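You operate a simulated robot arm through the tools that you are given. There is no shell and no other tool. Be economical: measure what you need, move in short steps, check, and stop when the job is done.

You run a simulated robot arm. Do the job below in one go: nothing can be reset, and whatever is moved stays where it is left.

JOB
Set the controls near the pine worktop. At the end: the dishwasher power button is switched on; the green cup from the pine worktop is on the top pine shelf; the dishwasher program dial is turned to eco; the power board switch is switched off; whatever was shut is shut again. Leave all else as you found it, and nothing knocked over. Set down upright: green cup.

Only the result counts: the job must be done as asked and must still hold three seconds after the hand-in. Knocking over, shifting, dropping, spilling or breaking anything else fails it.

ROBOT AND FRAMES
A 6-joint arm with a three-finger gripper, fixed in place. Base frame: the origin is at the foot of the arm, x ahead of it, y to its left, z up. Readings come in m, rad, newtons and seconds.
Its first joint turns from -2.897 to 2.897 rad. Payload 4.89 kg.
The TCP is the grasp point between the finger pads, 0.03 m short of the fingertips. In the tool frame z runs along the fingers and y along their closing line. Largest opening 0.164 m; the body of the gripper starts 0.125 m behind the TCP.
Orientation is that of the tool frame in the base frame, as [roll, pitch, yaw] about the fixed x, y, z axes, in that order (R = Rz(yaw) Ry(pitch) Rx(roll)). With the fingers straight down and closing along the base's y, the tool's x points along the base's -x, its y along +y and its z along -z.

CONTROLS
- The arm moves only by the tool send_rows. Its argument "increments" is a list of rows, each a list of 2 entries, a list of its own where there are three numbers: the shift along the base's x, y, z in m, then the turn, a rotation vector about the base's x, y, z in rad. In form: [[[dx, dy, dz], [wx, wy, wz]], ...]. A call has 1 to 20 rows; each row shifts and turns the commanded pose from where the row before left it. "fingers" is the finger opening in m, from 0 to 0.164, set as the call begins (left out, the last holds). Rows are played at 5 a second. More than 0.05 m and 0.15 rad between two rows, or a gripper value outside its range, and nothing of the call is played. A pose out of reach is approached as far as the arm can. The call stops where the force on the tool passes 40 N (or 10 N more than at its start, if that is more) or the arm is blocked; 0.2 s more then pass. Each finger travels about 0.108 m/s and halts on what it meets, pressing with about 20 N; the grip force reading is that of the motor and also rises with nothing between the fingers. The clock runs only during rows and for 0.2 s after the last one: add rows that do not move to give the fingers time. The reply holds the time, the measured pose of the TCP, the force on the tool along the base axes, the opening and the grip force, in the units named above and with some noise, with the torque about the TCP (base axes, N m) and any sound that the robot's microphone picked up.
- Cameras (640 x 400 px; columns grow to the right, rows downward): "scene" is fixed at [0.2146, 0.6455, 1.5194]; the picture's right is [-0.76, -0.65, 0.00], its down [-0.32, 0.37, -0.87] and it looks along [0.57, -0.66, -0.49] (base axes); focal length 347 px, centre (320, 200). "wrist" rides on the gripper at [0.076, -0.002, -0.152] in the tool frame; the picture's right is [0.02, 1.00, 0.00], its down [-0.88, 0.02, -0.47] and it looks along [-0.47, 0.01, 0.88] (tool axes); focal length 247 px, centre (320, 200). There is no depth. A picture from a camera that has moved, and an enlarged one, comes with that camera's place and axes in the base frame and with its lens. The place of the scene camera against the robot may be out by one fixed shift of up to 0.012 m in any direction.
- snapshot(camera): a new picture of that camera. No time passes.
- move_column(by): slides the trunk up (or, below 0, down) by that many m; the arm rides with it, the base frame stays. It gives what a move gives, with no picture.
- close_up(camera, box): a new picture of the part [left, top, right, bottom] of that camera's present view, enlarged. No time passes.
- hand_in(): hands the job in; it is judged then, once.

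Go step by step. Nothing tells you positions but the pictures and the camera data: compare them with the known pose of the tool, close in by small moves and look again before you grip or let go. The budget is 120 turns and 64 pictures, counting those below and the enlarged ones. Unless the task says otherwise, let go and move clear before handing in, and close with one line.

The tools are called after "Call:" by a JSON object that holds its "name" and its "arguments". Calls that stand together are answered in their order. send_rows: Moves the arm, as the interface text tells. Its arguments: {"type":"object","properties":{"increments":{"type":"array"},"fingers":{"type":"number"}},"required":["increments"]} The other tools are called the same way: move_column (by) slides the trunk up or down; snapshot (camera) takes a picture; close_up (camera, box) takes an enlarged picture of a part of a camera's view; hand_in () hands the job in.

At the start:

```text
time: 0.0
position: [0.4937, 0.0024, 1.3551]
orientation: [-3.142, 0.0, 3.141]
ft_force: [0.5, 0.6, 0.1]
wrist_torque: [-0.03, 0.0, -0.04]
finger_gap: 0.1639
grasp_force: 0.0
trunk travel left (down, up): [-0.275, 0.115]
```

scene: 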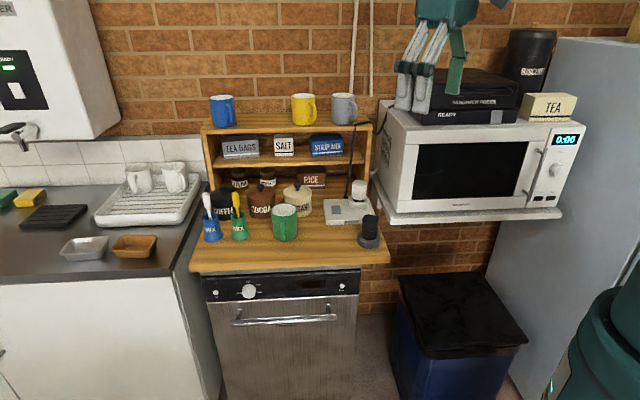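
wrist: 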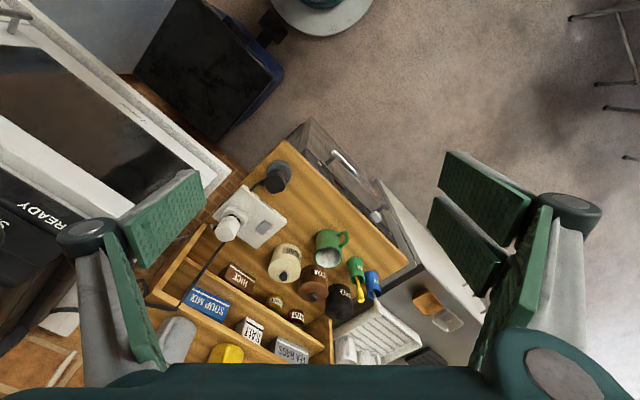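

I see a worktop with the green cup, a shelf unit behind it, the dishwasher front below, and a power board on the worktop. I'll look closer at the controls before planning.

Call:
{"name": "close_up", "arguments": {"camera": "scene", "box": [190, 170, 400, 301]}}

Call:
{"name": "close_up", "arguments": {"camera": "scene", "box": [200, 260, 370, 366]}}

Call:
{"name": "close_up", "arguments": {"camera": "wrist", "box": [150, 110, 450, 298]}}

Call:
{"name": "close_up", "arguments": {"camera": "scene", "box": [300, 160, 400, 222]}}

```text
3.05 times, centred on (295, 236) of scene
camera zoom: at [0.2146, 0.6455, 1.5194], right [-0.76, -0.65, 0.0], down [-0.32, 0.37, -0.87], along [0.57, -0.66, -0.49], focal length 1058 px, centre (396, 92)
```

zoom: 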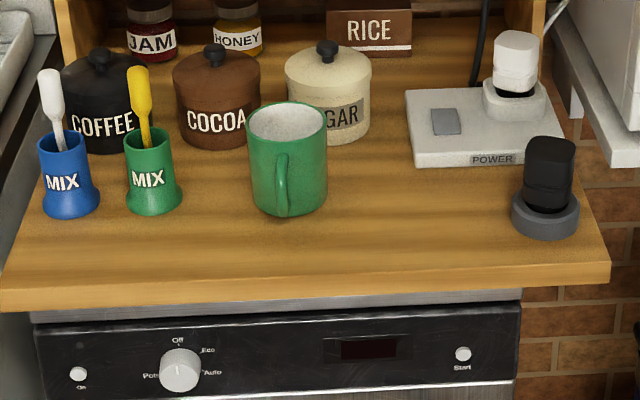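

```text
3.76 times, centred on (285, 313) of scene
camera zoom: at [0.2146, 0.6455, 1.5194], right [-0.76, -0.65, 0.0], down [-0.32, 0.37, -0.87], along [0.57, -0.66, -0.49], focal length 1306 px, centre (452, -225)
```

zoom: 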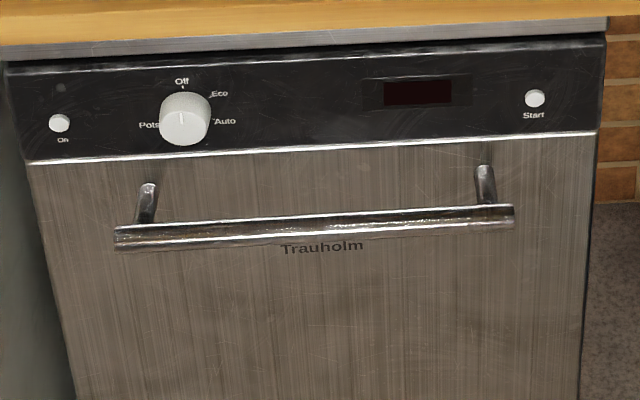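

```text
2.13 times, centred on (300, 204) of wrist
camera zoom: at [0.4169, 0.0013, 1.5086], right [-0.02, 1.0, 0.0], down [0.88, 0.02, 0.47], along [0.47, 0.01, -0.88], focal length 526 px, centre (363, 192)
```

zoom: 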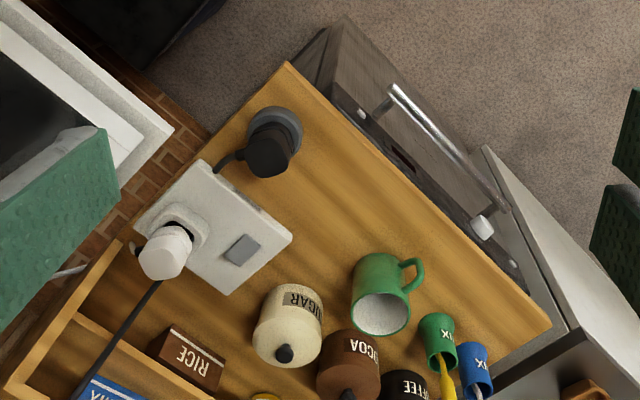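

```text
6.40 times, centred on (350, 191) of scene
camera zoom: at [0.2146, 0.6455, 1.5194], right [-0.76, -0.65, 0.0], down [-0.32, 0.37, -0.87], along [0.57, -0.66, -0.49], focal length 2221 px, centre (128, 258)
```

zoom: 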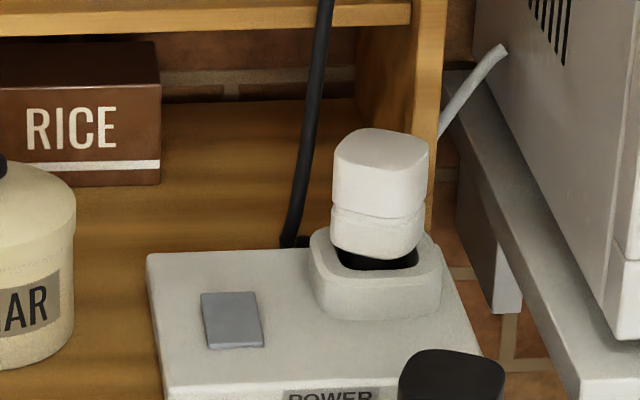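

The cup sits near (0.886, 0.034) with its rim at z≈0.973. The dial is near (0.872, 0.207, 0.78), the On button near (0.956, 0.265, 0.77), and the board switch near (0.835, -0.159, 0.905). The dishwasher front runs at about 45°. I'll close the fingers, swing clear to the left, and point the tool horizontally at the front.

Call:
{"name": "send_rows", "arguments": {"increments": [[[0.005, 0.04, -0.01], [0, -0.1428, 0]], [[0.005, 0.04, -0.01], [0, -0.1428, 0]], [[0.005, 0.04, -0.01], [0, -0.1428, 0]], [[0.005, 0.04, -0.01], [0, -0.1428, 0]], [[0.005, 0.04, -0.01], [0, -0.1428, 0]], [[0.005, 0.04, -0.01], [0, -0.1428, 0]], [[0.005, 0.04, -0.01], [0, -0.1428, 0]], [[0.005, 0.04, -0.01], [0, -0.1428, 0]], [[0.005, 0.04, -0.01], [0, -0.1428, 0]], [[0.005, 0.04, -0.01], [0, -0.1428, 0]], [[0.005, 0.04, -0.01], [0, -0.1428, 0]], [[0, 0, 0], [0, 0, -0.1325]], [[0, 0, 0], [0, 0, -0.1325]], [[0, 0, 0], [0, 0, -0.1325]], [[0, 0, 0], [0, 0, -0.1325]], [[0, 0, 0], [0, 0, -0.1325]], [[0, 0, 0], [0, 0, -0.1325]]], "fingers": 0}}

```text
time: 3.6
position: [0.5473, 0.4404, 1.2464]
orientation: [-1.57, 1.57, -2.366]
ft_force: [0.1, -0.7, -0.2]
wrist_torque: [0.05, 0.1, 0.17]
finger_gap: 0.0002
grasp_force: 20.5
trunk travel left (down, up): [-0.275, 0.115]
```

Turned fine. Now I'll descend in front of the dishwasher panel, keeping about 0.2 m off it.

Call:
{"name": "send_rows", "arguments": {"increments": [[[0.021, -0.002, -0.037], [0, 0, 0]], [[0.021, -0.002, -0.037], [0, 0, 0]], [[0.021, -0.002, -0.037], [0, 0, 0]], [[0.021, -0.002, -0.037], [0, 0, 0]], [[0.021, -0.002, -0.037], [0, 0, 0]], [[0.021, -0.002, -0.037], [0, 0, 0]], [[0.021, -0.002, -0.037], [0, 0, 0]], [[0.021, -0.002, -0.037], [0, 0, 0]], [[0.021, -0.002, -0.037], [0, 0, 0]], [[0.021, -0.002, -0.037], [0, 0, 0]], [[0.021, -0.002, -0.037], [0, 0, 0]], [[0.021, -0.002, -0.037], [0, 0, 0]]]}}

Call:
{"name": "snapshot", "arguments": {"camera": "wrist"}}

Call:
{"name": "snapshot", "arguments": {"camera": "scene"}}

```text
time: 6.2
position: [0.8005, 0.4188, 0.8016]
orientation: [0.94, 1.571, 0.146]
ft_force: [-1.5, 0.0, 0.9]
wrist_torque: [0.11, 0.12, 0.14]
finger_gap: 0.0
grasp_force: 19.6
trunk travel left (down, up): [-0.275, 0.115]
```

```text
57 pictures are left
camera wrist: at [0.692, 0.5267, 0.7262], right [0.71, 0.7, -0.02], down [-0.32, 0.35, 0.88], along [0.62, -0.62, 0.47], focal length 247 px, centre (320, 200)
```

wrist: 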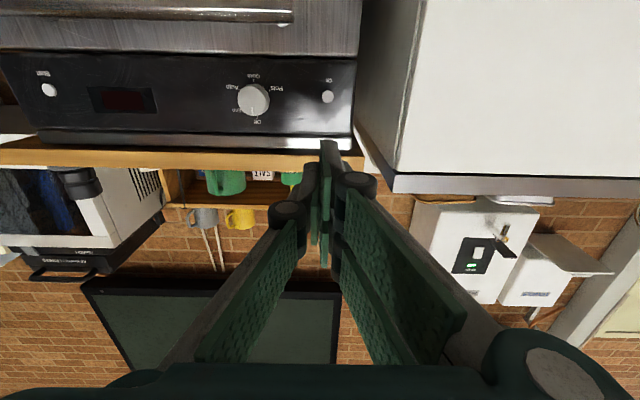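

```text
56 pictures are left
```

scene: 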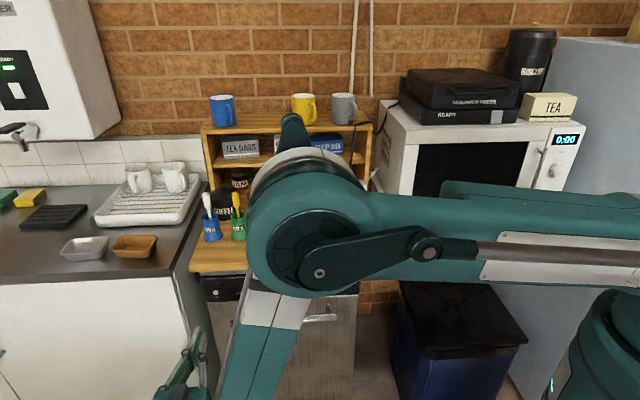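

The picture comes upside-down because the camera rides below the tool. The On button is at about (0.956, 0.272, 0.762) and the dial at about (0.877, 0.211, 0.765). I'll approach the button to about 3 cm.

Call:
{"name": "send_rows", "arguments": {"increments": [[[0.0284, -0.0261, -0.0099], [0, 0, 0]], [[0.0284, -0.0261, -0.0099], [0, 0, 0]], [[0.0284, -0.0261, -0.0099], [0, 0, 0]], [[0.0284, -0.0261, -0.0099], [0, 0, 0]], [[0, 0, 0], [0, 0, 0]]]}}

Call:
{"name": "snapshot", "arguments": {"camera": "wrist"}}

```text
time: 7.4
position: [0.9132, 0.3111, 0.7694]
orientation: [-3.08, 1.568, 2.411]
ft_force: [-0.2, 0.0, 0.8]
wrist_torque: [-0.02, 0.01, -0.02]
finger_gap: 0.0001
grasp_force: 20.3
out of reach, approached as far as the arm can: row 4
trunk travel left (down, up): [-0.275, 0.115]
```

```text
55 pictures are left
camera wrist: at [0.8043, 0.4204, 0.6951], right [0.71, 0.7, -0.02], down [-0.32, 0.35, 0.88], along [0.63, -0.62, 0.47], focal length 247 px, centre (320, 200)
```

wrist: 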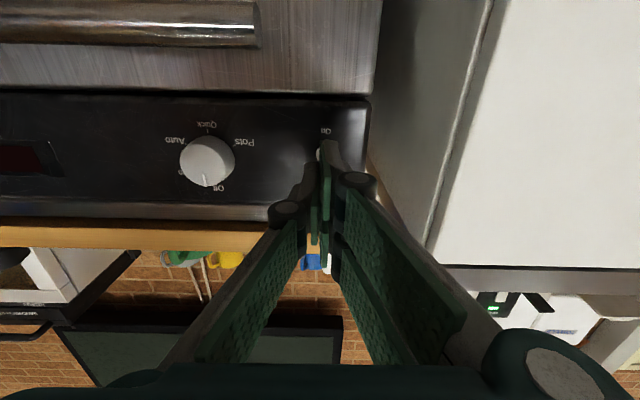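

Reach runs out just short of the button, so I'll back off, lower the trunk to bring the shoulder down, and come back up.

Call:
{"name": "send_rows", "arguments": {"increments": [[[-0.035, 0.035, 0.01], [0, 0, 0]], [[-0.035, 0.035, 0.01], [0, 0, 0]], [[-0.035, 0.035, 0.01], [0, 0, 0]], [[-0.035, 0.035, 0.01], [0, 0, 0]]]}}

Call:
{"name": "move_column", "arguments": {"by": -0.2}}

Call:
{"name": "snapshot", "arguments": {"camera": "scene"}}

```text
refused: row 1 steps farther than a row can; nothing moved
```

```text
time: 9.6
position: [0.9122, 0.3125, 0.5712]
orientation: [-3.093, 1.566, 2.394]
ft_force: [-0.2, 0.7, 0.4]
wrist_torque: [-0.02, 0.02, 0.01]
finger_gap: 0.0
grasp_force: 20.3
trunk travel left (down, up): [-0.075, 0.315]
```

```text
54 pictures are left
```

scene: 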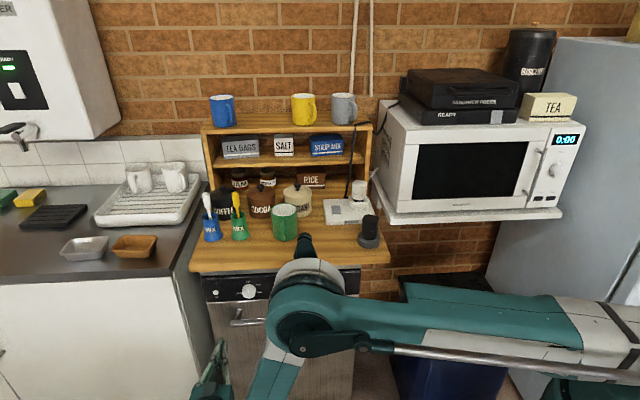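

The back-off was refused for step size, but the column went down without contact. I'll back off now and then raise the tool.

Call:
{"name": "send_rows", "arguments": {"increments": [[[-0.03, 0.03, 0], [0, 0, 0]], [[-0.03, 0.03, 0], [0, 0, 0]], [[-0.01, 0.01, 0.045], [0, 0, 0]], [[0, 0, 0.048], [0, 0, 0]], [[0, 0, 0.048], [0, 0, 0]], [[0, 0, 0.05], [0, 0, 0]]]}}

Call:
{"name": "snapshot", "arguments": {"camera": "scene"}}

```text
time: 11.0
position: [0.8429, 0.3815, 0.7623]
orientation: [-2.935, 1.565, 2.555]
ft_force: [0.9, 0.9, -1.6]
wrist_torque: [-0.15, -0.16, -0.21]
finger_gap: 0.0
grasp_force: 20.3
trunk travel left (down, up): [-0.075, 0.315]
```

```text
53 pictures are left
```

scene: 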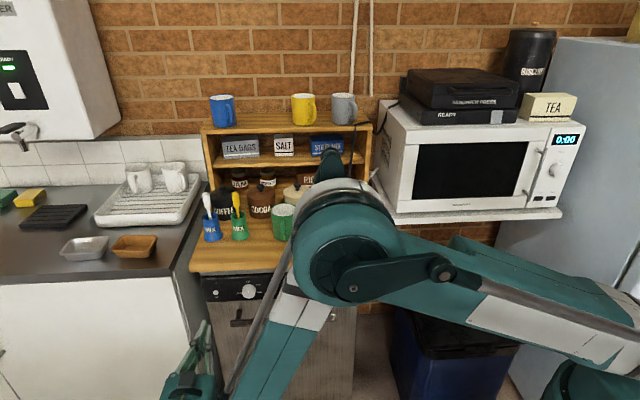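

Clear now, and the TCP is level with the button. I'll advance to about 2 cm and look.

Call:
{"name": "send_rows", "arguments": {"increments": [[[0.026, -0.0245, 0], [0, 0, 0]], [[0.026, -0.0245, 0], [0, 0, 0]], [[0.026, -0.0245, 0], [0, 0, 0]], [[0, 0, 0], [0, 0, 0]]]}}

Call:
{"name": "close_up", "arguments": {"camera": "wrist", "box": [160, 80, 400, 230]}}

Call:
{"name": "close_up", "arguments": {"camera": "scene", "box": [170, 250, 330, 350]}}

```text
time: 12.0
position: [0.9211, 0.3069, 0.7612]
orientation: [-3.091, 1.568, 2.395]
ft_force: [-0.3, 0.8, 0.3]
wrist_torque: [0.02, 0.0, -0.02]
finger_gap: 0.0001
grasp_force: 19.8
trunk travel left (down, up): [-0.075, 0.315]
```

```text
2.67 times, centred on (280, 155) of wrist
camera zoom: at [0.8122, 0.4155, 0.6858], right [0.71, 0.7, -0.02], down [-0.32, 0.35, 0.88], along [0.63, -0.62, 0.47], focal length 659 px, centre (427, 320)
```

zoom: 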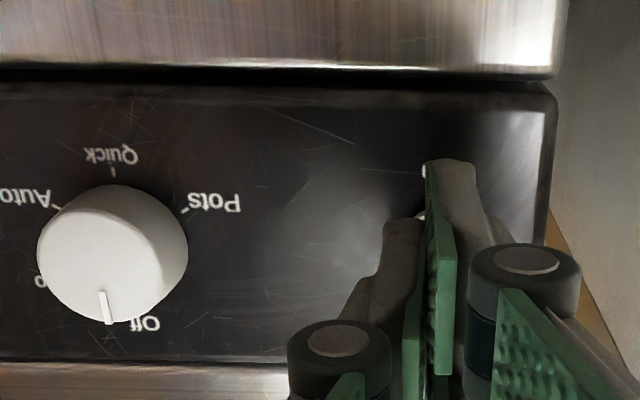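

```text
4.00 times, centred on (250, 300) of scene
camera zoom: at [0.2146, 0.6455, 1.5194], right [-0.76, -0.65, 0.0], down [-0.32, 0.37, -0.87], along [0.57, -0.66, -0.49], focal length 1388 px, centre (600, -200)
```

zoom: 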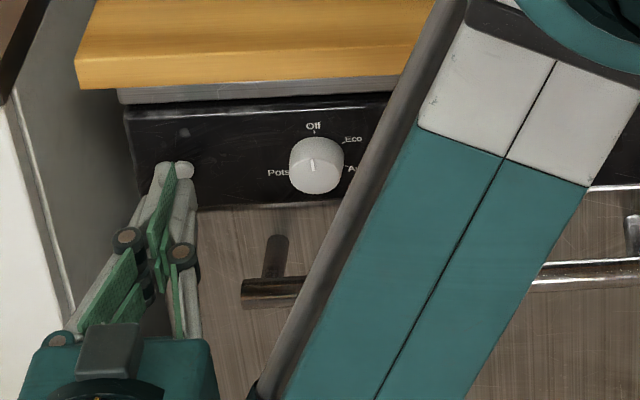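

The fingertips are about 2 cm from the On button and nearly centred on it. I'll shift 4 mm along the panel and press in small steps.

Call:
{"name": "send_rows", "arguments": {"increments": [[[0.0028, 0.0028, 0], [0, 0, 0]], [[0.0028, -0.0028, 0], [0, 0, 0]], [[0.0028, -0.0028, 0], [0, 0, 0]], [[0.0021, -0.0021, 0], [0, 0, 0]], [[0.0021, -0.0021, 0], [0, 0, 0]], [[0.0021, -0.0021, 0], [0, 0, 0]]]}}

```text
time: 13.4
position: [0.9346, 0.2996, 0.7618]
orientation: [-3.087, 1.568, 2.404]
ft_force: [0.3, 0.2, 0.2]
wrist_torque: [0.03, -0.02, -0.01]
finger_gap: 0.0
grasp_force: 20.2
trunk travel left (down, up): [-0.075, 0.315]
```

No contact yet. I'll continue in finer steps.

Call:
{"name": "send_rows", "arguments": {"increments": [[[0.0014, -0.0014, 0], [0, 0, 0]], [[0.0014, -0.0014, 0], [0, 0, 0]], [[0.0014, -0.0014, 0], [0, 0, 0]], [[0.0014, -0.0014, 0], [0, 0, 0]], [[0.0014, -0.0014, 0], [0, 0, 0]]]}}

```text
time: 14.6
position: [0.9416, 0.2953, 0.7626]
orientation: [-3.12, 1.567, 2.372]
ft_force: [-25.0, 12.9, -5.2]
wrist_torque: [-0.07, -0.22, -0.17]
finger_gap: 0.0057
grasp_force: 45.1
trunk travel left (down, up): [-0.075, 0.315]
heard: click
```

It clicked. I'll back off and check the button's look.

Call:
{"name": "send_rows", "arguments": {"increments": [[[-0.007, 0.007, 0], [0, 0, 0]], [[-0.02, 0.02, 0], [0, 0, 0]], [[-0.03, 0.03, 0], [0, 0, 0]], [[-0.03, 0.03, 0], [0, 0, 0]]]}}

Call:
{"name": "close_up", "arguments": {"camera": "wrist", "box": [120, 40, 440, 240]}}

Call:
{"name": "close_up", "arguments": {"camera": "scene", "box": [190, 260, 290, 322]}}

```text
time: 15.6
position: [0.8554, 0.3794, 0.7605]
orientation: [-3.108, 1.566, 2.381]
ft_force: [0.3, -0.6, -1.1]
wrist_torque: [-0.01, -0.03, 0.01]
finger_gap: 0.0
grasp_force: 45.2
trunk travel left (down, up): [-0.075, 0.315]
```

```text
2.00 times, centred on (280, 140) of wrist
camera zoom: at [0.747, 0.4877, 0.6853], right [0.71, 0.7, -0.02], down [-0.32, 0.35, 0.88], along [0.63, -0.62, 0.47], focal length 494 px, centre (400, 320)
```

zoom: 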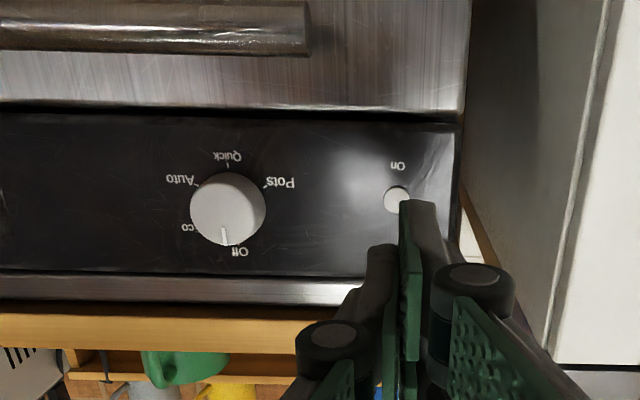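

```text
6.40 times, centred on (240, 291) of scene
camera zoom: at [0.2146, 0.6455, 1.5194], right [-0.76, -0.65, 0.0], down [-0.32, 0.37, -0.87], along [0.57, -0.66, -0.49], focal length 2221 px, centre (832, -382)
```

zoom: 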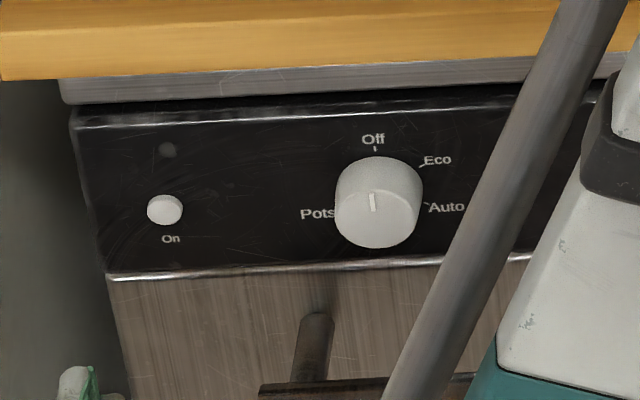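

The lamp above the button needs a closer look, along with the display.

Call:
{"name": "close_up", "arguments": {"camera": "scene", "box": [200, 272, 232, 292]}}

Call:
{"name": "snapshot", "arguments": {"camera": "wrist"}}

```text
16.00 times, centred on (216, 282) of scene
camera zoom: at [0.2146, 0.6455, 1.5194], right [-0.76, -0.65, 0.0], down [-0.32, 0.37, -0.87], along [0.57, -0.66, -0.49], focal length 5552 px, centre (1984, -1112)
```

zoom: 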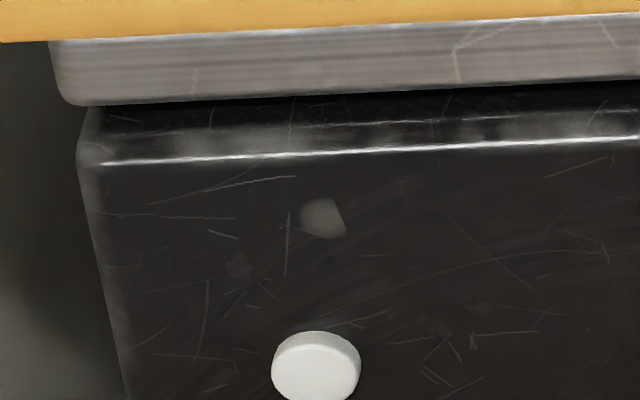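

```text
47 pictures are left
camera wrist: at [0.747, 0.4877, 0.6853], right [0.71, 0.7, -0.02], down [-0.32, 0.35, 0.88], along [0.63, -0.62, 0.47], focal length 247 px, centre (320, 200)
```

wrist: 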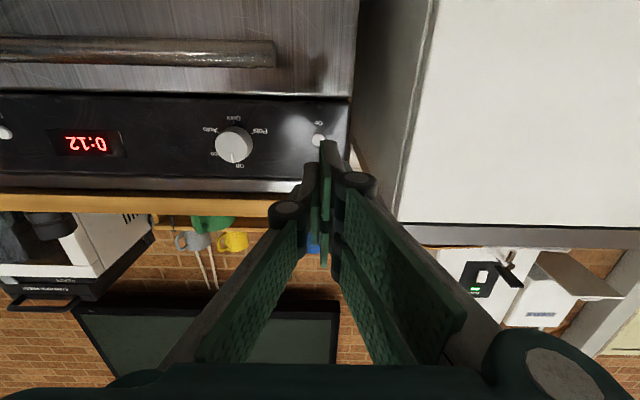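

The display now shows 0:12, so the power is on; the dark spot is only the button's reflection. Next is the dial, centred near u≈0.776, z≈0.765. I'll line up in front of it, pre-turned by -0.5 rad, with the fingers open to 0.08.

Call:
{"name": "send_rows", "arguments": {"increments": [[[-0.0179, -0.0175, 0.001], [-0.0875, 0.0893, 0]], [[-0.0179, -0.0175, 0.001], [-0.0875, 0.0893, 0]], [[-0.0179, -0.0175, 0.001], [-0.0875, 0.0893, 0]], [[-0.0179, -0.0175, 0.001], [-0.0875, 0.0893, 0]], [[0, 0, 0], [0, 0, 0]]], "fingers": 0.08}}

Call:
{"name": "snapshot", "arguments": {"camera": "wrist"}}

```text
time: 16.8
position: [0.7842, 0.311, 0.7655]
orientation: [-1.581, 1.068, -2.376]
ft_force: [0.2, -0.7, 0.9]
wrist_torque: [-0.03, -0.03, -0.05]
finger_gap: 0.0799
grasp_force: 0.0
trunk travel left (down, up): [-0.075, 0.315]
```

```text
46 pictures are left
camera wrist: at [0.6491, 0.3928, 0.7006], right [0.62, 0.61, -0.5], down [-0.01, 0.64, 0.77], along [0.79, -0.47, 0.41], focal length 247 px, centre (320, 200)
```

wrist: 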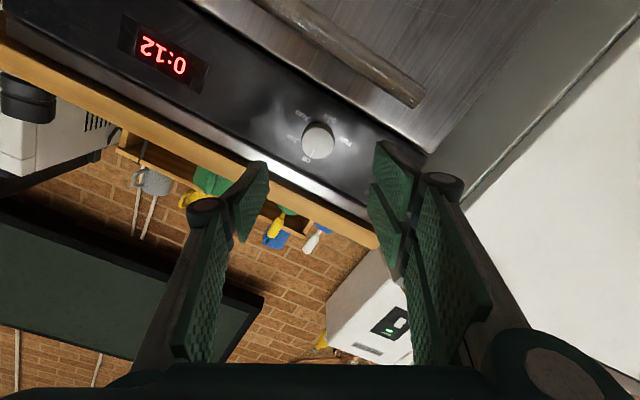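

The dial is centred between the fingers. I'll advance straight around it.

Call:
{"name": "send_rows", "arguments": {"increments": [[[0.0205, -0.0215, 0], [0, 0, 0]], [[0.0205, -0.0215, 0], [0, 0, 0]], [[0.0205, -0.0215, 0], [0, 0, 0]], [[0.0098, -0.01, 0], [0, 0, 0]], [[0.0098, -0.01, 0], [0, 0, 0]]]}}

Call:
{"name": "close_up", "arguments": {"camera": "wrist", "box": [200, 60, 440, 210]}}

```text
time: 18.0
position: [0.864, 0.2262, 0.765]
orientation: [-1.581, 1.071, -2.373]
ft_force: [-0.3, 0.2, 0.7]
wrist_torque: [0.04, 0.0, 0.02]
finger_gap: 0.0802
grasp_force: 0.1
trunk travel left (down, up): [-0.075, 0.315]
```

```text
2.67 times, centred on (320, 135) of wrist
camera zoom: at [0.73, 0.3088, 0.7003], right [0.62, 0.61, -0.5], down [-0.02, 0.64, 0.77], along [0.79, -0.47, 0.41], focal length 659 px, centre (320, 373)
```

zoom: 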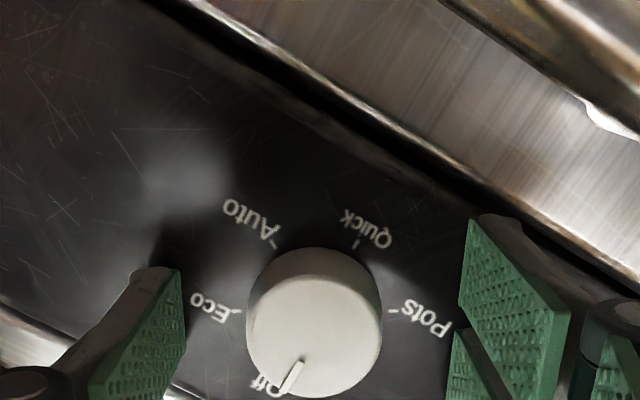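

The labels are clear: Off to Eco is about 60° clockwise. I'll grip the dial.

Call:
{"name": "send_rows", "arguments": {"increments": [[[0, 0, 0], [0, 0, 0]], [[0, 0, 0], [0, 0, 0]], [[0, 0, 0], [0, 0, 0]]], "fingers": 0.02}}

```text
time: 18.8
position: [0.8649, 0.2256, 0.7668]
orientation: [-1.582, 1.071, -2.376]
ft_force: [-17.2, -12.6, 2.5]
wrist_torque: [-0.2, -0.24, -0.5]
finger_gap: 0.0387
grasp_force: 45.0
trunk travel left (down, up): [-0.075, 0.315]
```

Gripped, but with a side load; I'll shift 2 mm to relieve it.

Call:
{"name": "send_rows", "arguments": {"increments": [[[-0.0015, -0.0012, 0], [0, 0, 0]], [[0, 0, 0], [0, 0, 0]]]}}

```text
time: 19.4
position: [0.8639, 0.2249, 0.7656]
orientation: [-1.581, 1.07, -2.373]
ft_force: [5.8, -3.9, 11.1]
wrist_torque: [-0.33, -0.37, 0.06]
finger_gap: 0.0386
grasp_force: 45.3
trunk travel left (down, up): [-0.075, 0.315]
```

Load is low enough. Now I'll turn the dial clockwise in small steps.

Call:
{"name": "send_rows", "arguments": {"increments": [[[0, 0, 0.0007], [0.07, -0.0714, 0]], [[0, 0, 0], [0.07, -0.0714, 0]], [[0, 0, 0], [0.07, -0.0714, 0]], [[0, 0, 0], [0.07, -0.0714, 0]], [[0, 0, 0], [0.07, -0.0714, 0]]]}}

```text
time: 20.6
position: [0.8638, 0.225, 0.7656]
orientation: [2.961, 1.565, 2.169]
ft_force: [9.9, 11.2, 0.2]
wrist_torque: [0.5, 0.54, 0.54]
finger_gap: 0.0387
grasp_force: 44.9
trunk travel left (down, up): [-0.075, 0.315]
```

Call:
{"name": "send_rows", "arguments": {"increments": [[[0, 0, 0], [0.07, -0.0714, 0]], [[0, 0, 0], [0.07, -0.0714, 0]], [[0, 0, 0], [0.07, -0.0714, 0]], [[0, 0, 0], [0.07, -0.0714, 0]], [[0, 0, 0], [0.07, -0.0714, 0]], [[0, 0, 0], [0, 0, 0]]]}}

Call:
{"name": "close_up", "arguments": {"camera": "wrist", "box": [200, 60, 440, 210]}}

Call:
{"name": "close_up", "arguments": {"camera": "scene", "box": [210, 265, 310, 327]}}

```text
time: 22.1
position: [0.8645, 0.2252, 0.7662]
orientation: [1.575, 1.068, 0.785]
ft_force: [1.5, 4.2, -0.7]
wrist_torque: [0.05, 0.01, 0.2]
finger_gap: 0.0384
grasp_force: 45.1
trunk travel left (down, up): [-0.075, 0.315]
stopped in row 6: the force on the tool passed its limit at 41 N (the readings are from after the stop); the commanded pose is now the measured one
```

```text
2.67 times, centred on (320, 135) of wrist
camera zoom: at [0.7812, 0.3589, 0.6991], right [0.63, 0.62, 0.46], down [-0.62, 0.05, 0.78], along [0.47, -0.78, 0.42], focal length 659 px, centre (320, 373)
```

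zoom: 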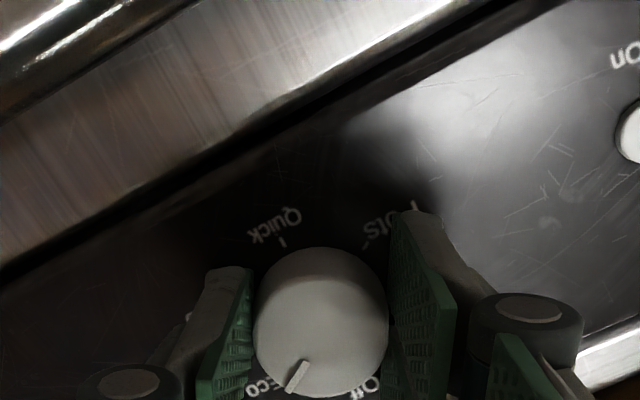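

```text
6.40 times, centred on (260, 296) of scene
camera zoom: at [0.2146, 0.6455, 1.5194], right [-0.76, -0.65, 0.0], down [-0.32, 0.37, -0.87], along [0.57, -0.66, -0.49], focal length 2221 px, centre (704, -414)
```

zoom: 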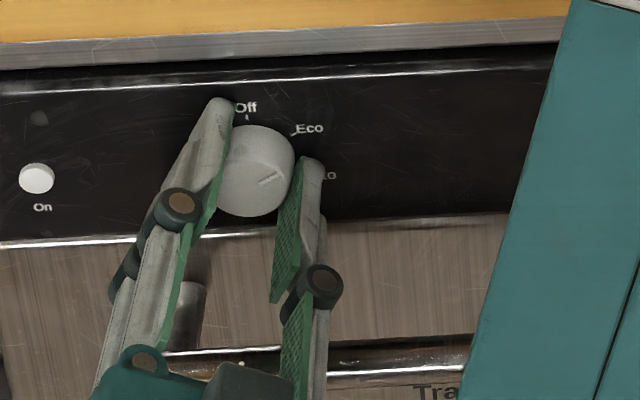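

The pointer is now at Eco. I'll open and back off to check.

Call:
{"name": "send_rows", "arguments": {"increments": [[[0, 0, 0], [0, 0, 0]], [[0, 0, 0], [0, 0, 0]], [[-0.014, 0.0143, 0], [0, 0, 0]], [[-0.021, 0.0214, 0], [0, 0, 0]], [[-0.028, 0.0286, 0], [0, 0, 0]], [[-0.028, 0.0286, 0], [0, 0, 0]]], "fingers": 0.08}}

Call:
{"name": "close_up", "arguments": {"camera": "wrist", "box": [220, 80, 420, 205]}}

Call:
{"name": "close_up", "arguments": {"camera": "scene", "box": [210, 265, 310, 327]}}

```text
time: 23.5
position: [0.7746, 0.3163, 0.7676]
orientation: [1.579, 1.068, 0.785]
ft_force: [0.4, 0.3, -0.6]
wrist_torque: [-0.03, -0.03, 0.0]
finger_gap: 0.0799
grasp_force: 0.0
trunk travel left (down, up): [-0.075, 0.315]
```

```text
3.20 times, centred on (320, 142) of wrist
camera zoom: at [0.6912, 0.4501, 0.7005], right [0.63, 0.62, 0.46], down [-0.62, 0.05, 0.78], along [0.46, -0.78, 0.42], focal length 790 px, centre (320, 384)
```

zoom: 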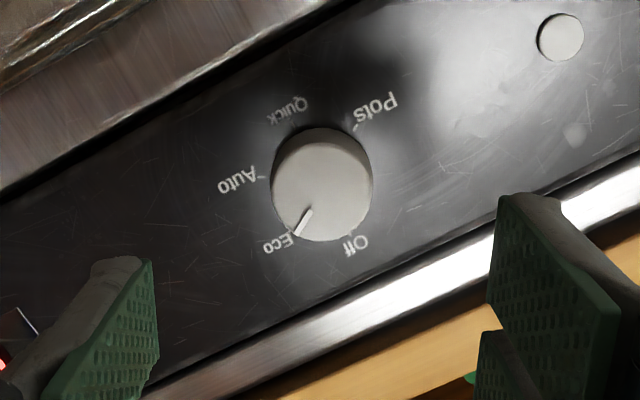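

```text
6.40 times, centred on (260, 296) of scene
camera zoom: at [0.2146, 0.6455, 1.5194], right [-0.76, -0.65, 0.0], down [-0.32, 0.37, -0.87], along [0.57, -0.66, -0.49], focal length 2221 px, centre (704, -414)
```

zoom: 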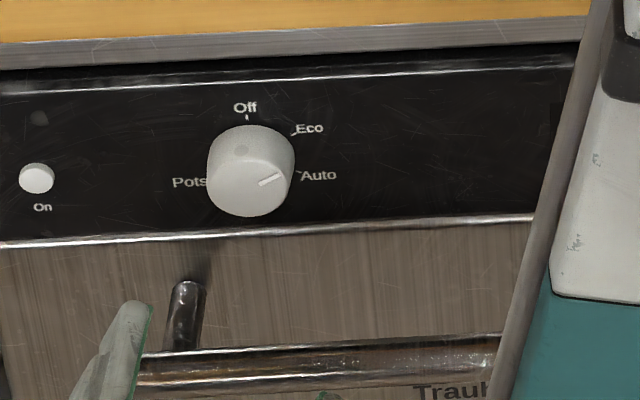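

The pointer sits at Eco. Next is the cup: I'll raise the trunk back, then level the roll, tilt the tool 0.5 rad down, and slide over in front of the cup.

Call:
{"name": "move_column", "arguments": {"by": 0.2}}

Call:
{"name": "send_rows", "arguments": {"increments": [[[-0.005, 0.005, 0.025], [-0.0875, 0.0893, 0]], [[-0.005, 0.005, 0.025], [-0.0875, 0.0893, 0]], [[-0.005, 0.005, 0.025], [-0.0875, 0.0893, 0]], [[-0.005, 0.005, 0.025], [-0.0875, 0.0893, 0]], [[-0.021, -0.021, 0], [0.0892, 0.0875, 0]], [[-0.021, -0.021, 0], [0.0892, 0.0875, 0]], [[-0.021, -0.021, 0], [0.0892, 0.0875, 0]], [[-0.021, -0.021, 0], [0.0892, 0.0875, 0]], [[0, 0, 0], [0, 0, 0]]], "fingers": 0.1}}

Call:
{"name": "snapshot", "arguments": {"camera": "wrist"}}

Call:
{"name": "snapshot", "arguments": {"camera": "scene"}}

```text
time: 25.6
position: [0.7745, 0.3175, 0.9673]
orientation: [1.578, 1.07, 0.786]
ft_force: [-0.7, 0.0, -1.1]
wrist_torque: [-0.02, -0.01, 0.02]
finger_gap: 0.0803
grasp_force: 0.0
trunk travel left (down, up): [-0.275, 0.115]
```

```text
time: 27.6
position: [0.6684, 0.2532, 1.0678]
orientation: [3.139, 1.065, 2.343]
ft_force: [-0.8, -0.5, 1.2]
wrist_torque: [0.12, 0.0, 0.09]
finger_gap: 0.0999
grasp_force: 0.0
trunk travel left (down, up): [-0.275, 0.115]
```

```text
40 pictures are left
camera wrist: at [0.5473, 0.3729, 1.0745], right [0.71, 0.71, -0.02], down [0.02, 0.0, 1.0], along [0.71, -0.71, -0.01], focal length 247 px, centre (320, 200)
```

wrist: 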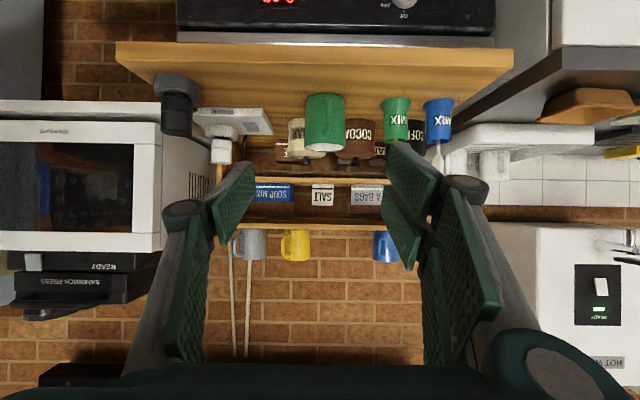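

```text
39 pictures are left
```

scene: 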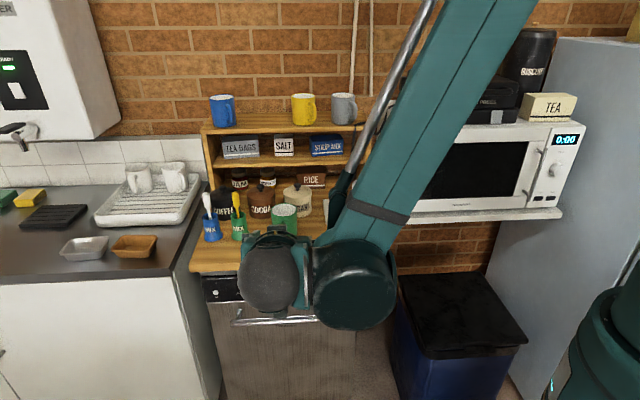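

This is a straight-on view: the cup is at u≈0.66, with shelf and mugs beyond it. I'll take zooms to measure the handle and the free gap on the top shelf.

Call:
{"name": "close_up", "arguments": {"camera": "wrist", "box": [200, 140, 440, 290]}}

Call:
{"name": "close_up", "arguments": {"camera": "wrist", "box": [270, 60, 470, 185]}}

Call:
{"name": "close_up", "arguments": {"camera": "scene", "box": [195, 80, 385, 199]}}

```text
2.67 times, centred on (320, 215) of wrist
camera zoom: at [0.5473, 0.3729, 1.0745], right [0.71, 0.71, -0.02], down [0.02, 0.0, 1.0], along [0.71, -0.71, -0.01], focal length 659 px, centre (320, 160)
```

zoom: 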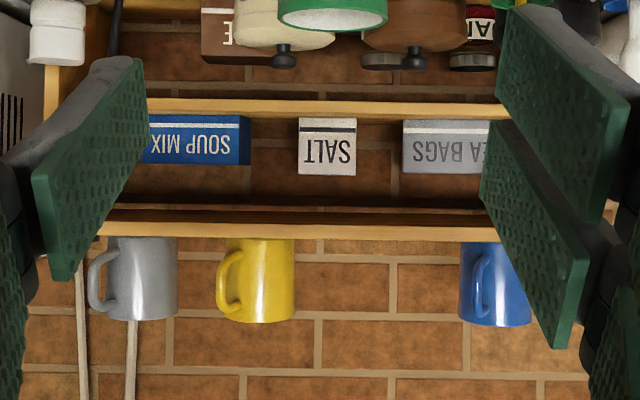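

```text
3.20 times, centred on (370, 122) of wrist
camera zoom: at [0.5473, 0.3729, 1.0745], right [0.71, 0.71, -0.02], down [0.02, 0.0, 1.0], along [0.71, -0.71, -0.01], focal length 790 px, centre (160, 448)
```

zoom: 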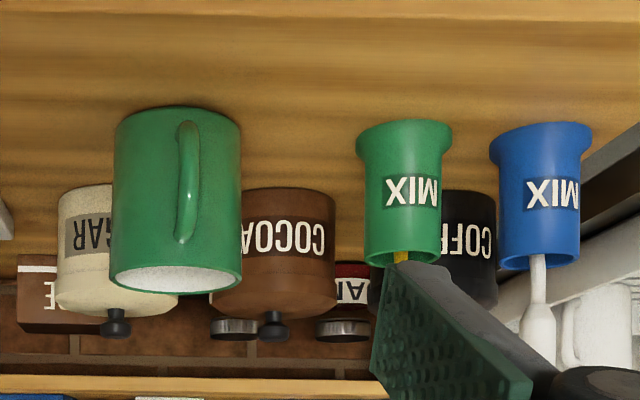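

```text
3.36 times, centred on (290, 140) of scene
camera zoom: at [0.2146, 0.6455, 1.5194], right [-0.76, -0.65, 0.0], down [-0.32, 0.37, -0.87], along [0.57, -0.66, -0.49], focal length 1166 px, centre (421, 403)
```

zoom: 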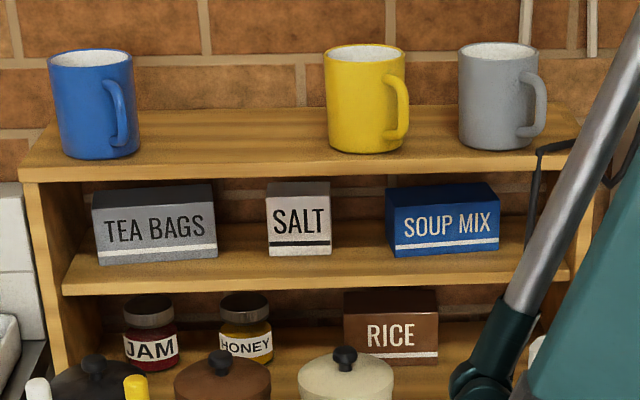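

The cup's handle points straight toward me, so the fingers can straddle it from the front. The free gap on the top shelf (z≈1.153) is between the yellow and blue mugs. I'll lower to the cup's grip height and come up short of it.

Call:
{"name": "send_rows", "arguments": {"increments": [[[0.0018, 0.0018, -0.042], [0, 0, 0]], [[0.0018, 0.0018, -0.042], [0, 0, 0]], [[0.0018, 0.0018, -0.042], [0, 0, 0]], [[0.0268, -0.0273, 0], [0, 0, 0]], [[0.0268, -0.0273, 0], [0, 0, 0]], [[0.0268, -0.0273, 0], [0, 0, 0]], [[0.0268, -0.0273, 0], [0, 0, 0]], [[0, 0, 0], [0, 0, 0]]], "fingers": 0.115}}

Call:
{"name": "snapshot", "arguments": {"camera": "wrist"}}

Call:
{"name": "close_up", "arguments": {"camera": "scene", "box": [180, 170, 400, 307]}}

```text
time: 29.4
position: [0.7946, 0.161, 0.9573]
orientation: [3.139, 1.066, 2.344]
ft_force: [0.5, -0.6, -0.1]
wrist_torque: [-0.01, 0.0, 0.03]
finger_gap: 0.1148
grasp_force: 0.1
out of reach, approached as far as the arm can: row 3
trunk travel left (down, up): [-0.275, 0.115]
```

```text
35 pictures are left
camera wrist: at [0.6732, 0.2812, 0.9641], right [0.71, 0.71, -0.02], down [0.02, 0.0, 1.0], along [0.71, -0.71, -0.01], focal length 247 px, centre (320, 200)
```

wrist: 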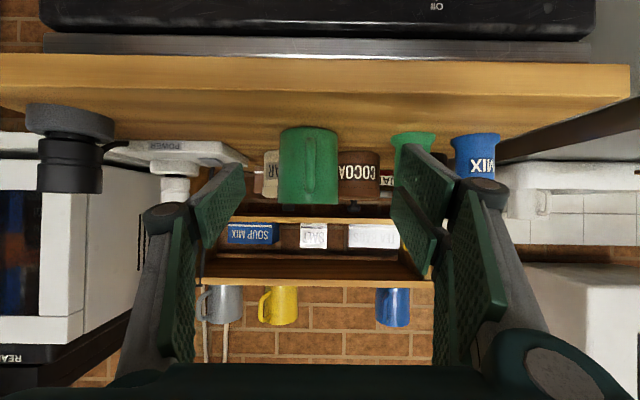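

```text
2.91 times, centred on (290, 238) of scene
camera zoom: at [0.2146, 0.6455, 1.5194], right [-0.76, -0.65, 0.0], down [-0.32, 0.37, -0.87], along [0.57, -0.66, -0.49], focal length 1009 px, centre (407, 88)
```

zoom: 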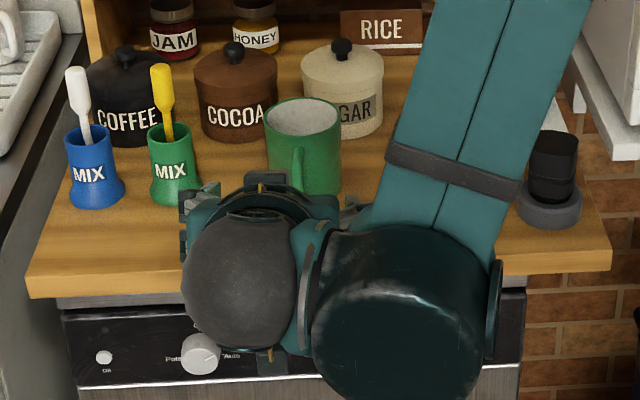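

The pose slipped 1.5 cm to the left and high because of a reach limit. I'll correct that first, then advance part way and re-check the pose.

Call:
{"name": "send_rows", "arguments": {"increments": [[[-0.0107, -0.0105, 0], [0, 0, 0]], [[0.0139, -0.0142, 0], [0, 0, 0]], [[0.0139, -0.0142, -0.015], [0, 0, 0]], [[0.0139, -0.0142, 0], [0, 0, 0]], [[0, 0, 0], [0, 0, 0]]]}}

Call:
{"name": "snapshot", "arguments": {"camera": "wrist"}}

```text
time: 30.6
position: [0.8245, 0.108, 0.9425]
orientation: [3.14, 1.066, 2.345]
ft_force: [1.1, -1.0, -0.3]
wrist_torque: [-0.03, 0.04, -0.05]
finger_gap: 0.1147
grasp_force: 0.0
trunk travel left (down, up): [-0.275, 0.115]
```

```text
33 pictures are left
camera wrist: at [0.7043, 0.2286, 0.9494], right [0.71, 0.71, -0.02], down [0.02, 0.0, 1.0], along [0.71, -0.71, -0.01], focal length 247 px, centre (320, 200)
```

wrist: 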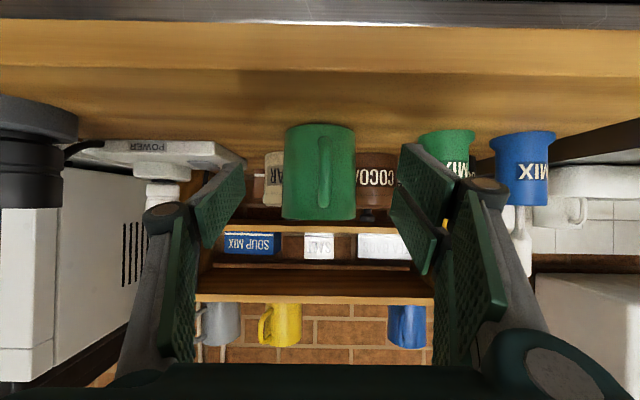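

Aligned on the cup. I'll advance the last 10 cm around it.

Call:
{"name": "send_rows", "arguments": {"increments": [[[0.0175, -0.0178, 0], [0, 0, 0]], [[0.0175, -0.0178, 0], [0, 0, 0]], [[0.0175, -0.0178, 0], [0, 0, 0]], [[0.0175, -0.0178, 0], [0, 0, 0]], [[0, 0, 0], [0, 0, 0]]]}}

Call:
{"name": "snapshot", "arguments": {"camera": "wrist"}}

```text
time: 31.8
position: [0.8956, 0.0357, 0.9425]
orientation: [3.14, 1.065, 2.345]
ft_force: [0.0, -0.6, 0.7]
wrist_torque: [0.03, 0.02, -0.01]
finger_gap: 0.1149
grasp_force: 0.1
trunk travel left (down, up): [-0.275, 0.115]
```

```text
32 pictures are left
camera wrist: at [0.7742, 0.1566, 0.9492], right [0.71, 0.71, -0.02], down [0.02, 0.0, 1.0], along [0.71, -0.71, -0.01], focal length 247 px, centre (320, 200)
```

wrist: 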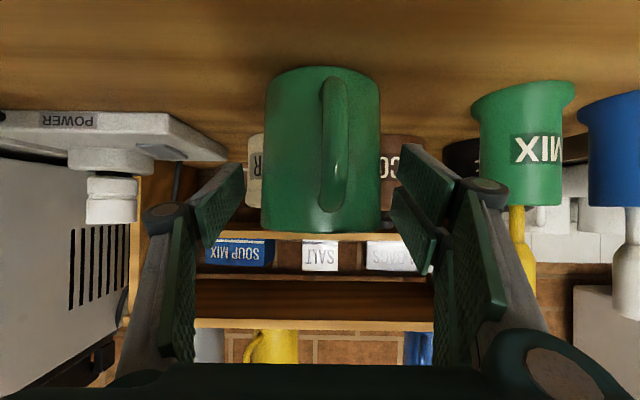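

The cup is centred between the fingers. Closing the grip.

Call:
{"name": "send_rows", "arguments": {"increments": [[[0, 0, 0], [0, 0, 0]], [[0, 0, 0], [0, 0, 0]], [[0, 0, 0], [0, 0, 0]], [[0, 0, 0], [0, 0, 0]]], "fingers": 0.05}}

```text
time: 32.8
position: [0.8938, 0.0362, 0.9423]
orientation: [3.14, 1.066, 2.344]
ft_force: [0.6, -1.1, 0.9]
wrist_torque: [-0.2, -0.02, 0.05]
finger_gap: 0.079
grasp_force: 20.2
trunk travel left (down, up): [-0.275, 0.115]
```

Firm grip at 0.079. Lifting straight up and checking.

Call:
{"name": "send_rows", "arguments": {"increments": [[[0, 0, 0.02], [0, 0, 0]], [[0, 0, 0.04], [0, 0, 0]], [[0, 0, 0.04], [0, 0, 0]], [[0, 0, 0], [0, 0, 0]]]}}

Call:
{"name": "move_column", "arguments": {"by": 0.1}}

Call:
{"name": "snapshot", "arguments": {"camera": "scene"}}

Call:
{"name": "snapshot", "arguments": {"camera": "wrist"}}

```text
time: 33.8
position: [0.8946, 0.0374, 1.0427]
orientation: [3.139, 1.064, 2.344]
ft_force: [-0.4, -0.2, -3.7]
wrist_torque: [0.08, -0.02, 0.12]
finger_gap: 0.0785
grasp_force: 19.3
trunk travel left (down, up): [-0.275, 0.115]
```

```text
time: 35.2
position: [0.8956, 0.037, 1.1406]
orientation: [3.14, 1.065, 2.347]
ft_force: [0.0, 0.4, -3.4]
wrist_torque: [-0.01, -0.02, -0.02]
finger_gap: 0.0784
grasp_force: 20.4
trunk travel left (down, up): [-0.375, 0.015]
```

```text
31 pictures are left
```

scene: 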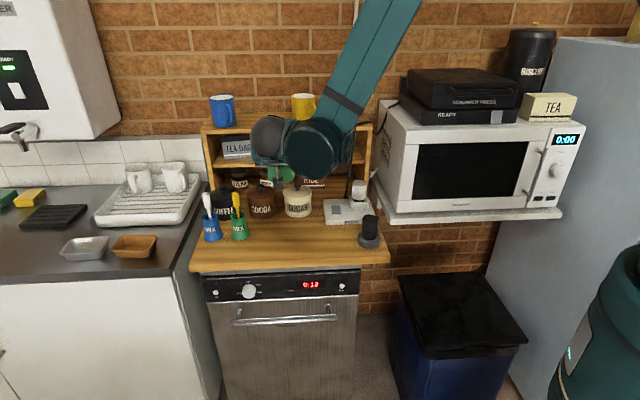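

```text
30 pictures are left
camera wrist: at [0.7744, 0.1577, 1.1487], right [0.71, 0.71, -0.02], down [0.02, 0.0, 1.0], along [0.71, -0.71, -0.01], focal length 247 px, centre (320, 200)
```

wrist: 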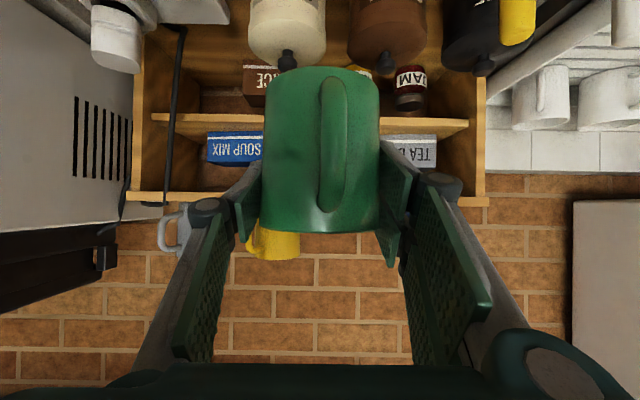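

The cup is held upright, and the shelf top is at z≈1.152 by this level view. I'll lift above the shelf, shift sideways to the middle of the gap (u≈0.731), and begin moving in.

Call:
{"name": "send_rows", "arguments": {"increments": [[[0, 0, 0.035], [0, 0, 0]], [[0, 0, 0.035], [0, 0, 0]], [[0, 0, 0.035], [0, 0, 0]], [[0.024, 0.0235, 0], [0, 0, 0]], [[0.024, 0.0235, 0], [0, 0, 0]], [[0.0245, -0.025, 0], [0, 0, 0]], [[0.0245, -0.025, 0], [0, 0, 0]], [[0.0245, -0.025, 0], [0, 0, 0]], [[0, 0, 0], [0, 0, 0]]]}}

Call:
{"name": "snapshot", "arguments": {"camera": "wrist"}}

Call:
{"name": "snapshot", "arguments": {"camera": "scene"}}

```text
time: 37.2
position: [1.017, 0.0094, 1.2448]
orientation: [3.14, 1.065, 2.343]
ft_force: [1.3, -0.9, -3.7]
wrist_torque: [-0.06, 0.0, -0.02]
finger_gap: 0.0785
grasp_force: 20.3
trunk travel left (down, up): [-0.375, 0.015]
```

```text
29 pictures are left
camera wrist: at [0.8961, 0.1296, 1.2535], right [0.71, 0.71, -0.02], down [0.02, 0.0, 1.0], along [0.71, -0.71, -0.01], focal length 247 px, centre (320, 200)
```

wrist: 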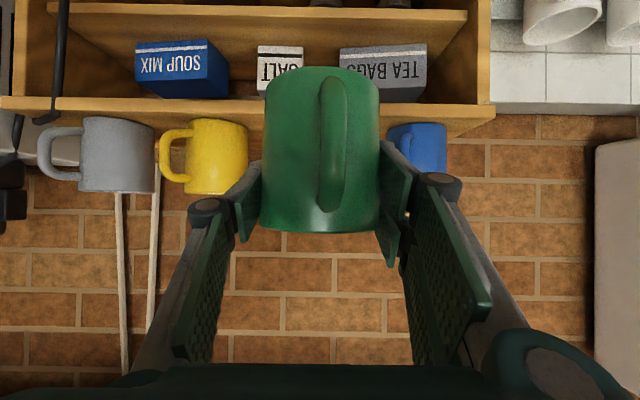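

```text
28 pictures are left
```

scene: 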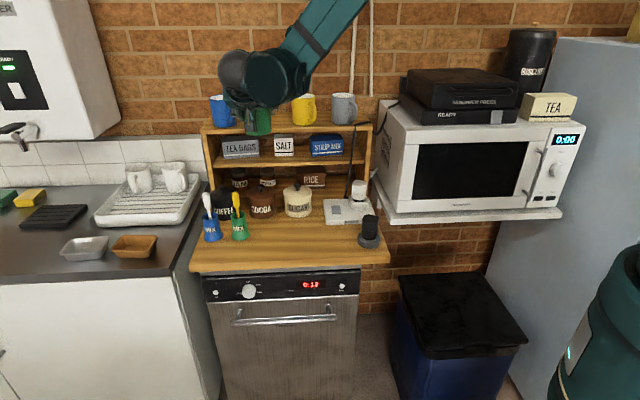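

Clear on both sides: the gap centre is u≈0.732 and the tool is at 0.733, with the cup base about 3 cm above the shelf. I'll continue in.

Call:
{"name": "send_rows", "arguments": {"increments": [[[0.0252, -0.0257, 0], [0, 0, 0]], [[0.0252, -0.0257, 0], [0, 0, 0]], [[0.0252, -0.0257, 0], [0, 0, 0]], [[0.0252, -0.0257, 0], [0, 0, 0]], [[0.0252, -0.0257, 0], [0, 0, 0]], [[0, 0, 0], [0, 0, 0]]]}}

Call:
{"name": "snapshot", "arguments": {"camera": "wrist"}}

Call:
{"name": "close_up", "arguments": {"camera": "scene", "box": [190, 70, 350, 170]}}

```text
time: 38.6
position: [1.144, -0.1213, 1.2443]
orientation: [3.139, 1.064, 2.344]
ft_force: [2.4, -1.4, -3.5]
wrist_torque: [-0.03, 0.01, -0.01]
finger_gap: 0.0786
grasp_force: 20.2
trunk travel left (down, up): [-0.375, 0.015]
```

```text
27 pictures are left
camera wrist: at [1.023, 0.0003, 1.2527], right [0.71, 0.71, -0.02], down [0.02, 0.0, 1.0], along [0.71, -0.71, -0.01], focal length 247 px, centre (320, 200)
```

wrist: 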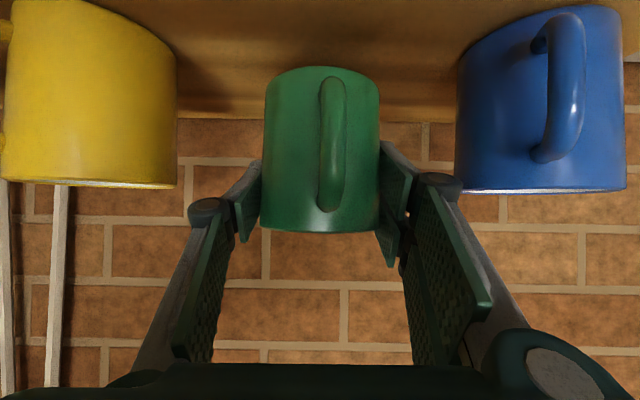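

```text
4.00 times, centred on (270, 120) of scene
camera zoom: at [0.2146, 0.6455, 1.5194], right [-0.76, -0.65, 0.0], down [-0.32, 0.37, -0.87], along [0.57, -0.66, -0.49], focal length 1388 px, centre (520, 520)
```

zoom: 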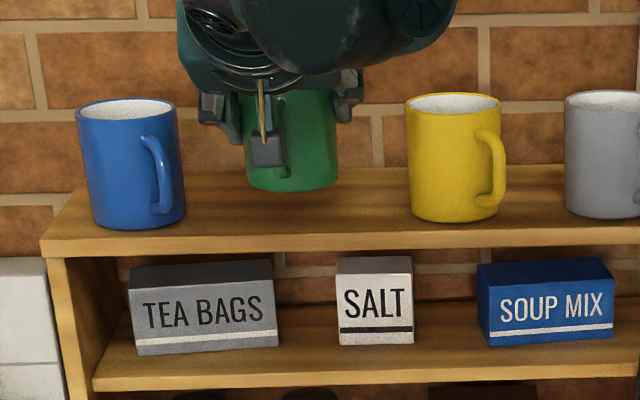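

The cup is between the blue and yellow mugs, hovering a few cm above the shelf. I'll lower gently until it touches.

Call:
{"name": "send_rows", "arguments": {"increments": [[[0, 0, -0.01], [0, 0, 0]], [[0, 0, -0.008], [0, 0, 0]], [[0, 0, -0.004], [0, 0, 0]], [[0, 0, -0.002], [0, 0, 0]], [[0, 0, 0], [0, 0, 0]]]}}

Call:
{"name": "close_up", "arguments": {"camera": "scene", "box": [190, 70, 350, 170]}}

```text
time: 39.8
position: [1.1426, -0.1194, 1.2228]
orientation: [3.139, 1.066, 2.346]
ft_force: [1.3, 0.4, -2.8]
wrist_torque: [-0.02, -0.01, -0.01]
finger_gap: 0.0784
grasp_force: 20.1
trunk travel left (down, up): [-0.375, 0.015]
```

```text
4.00 times, centred on (270, 120) of scene
camera zoom: at [0.2146, 0.6455, 1.5194], right [-0.76, -0.65, 0.0], down [-0.32, 0.37, -0.87], along [0.57, -0.66, -0.49], focal length 1388 px, centre (520, 520)
```

zoom: 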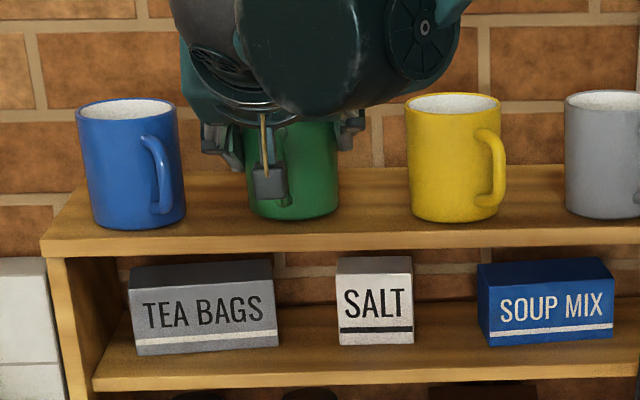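

Nearly down. I'll continue in 1.5 mm steps.

Call:
{"name": "send_rows", "arguments": {"increments": [[[0, 0, -0.0015], [0, 0, 0]], [[0, 0, -0.0015], [0, 0, 0]], [[0, 0, -0.0015], [0, 0, 0]], [[0, 0, 0], [0, 0, 0]]]}}

```text
time: 40.8
position: [1.1424, -0.1182, 1.2199]
orientation: [3.139, 1.068, 2.346]
ft_force: [2.5, 4.6, 10.9]
wrist_torque: [-0.08, 0.07, -0.04]
finger_gap: 0.0781
grasp_force: 20.5
trunk travel left (down, up): [-0.375, 0.015]
```

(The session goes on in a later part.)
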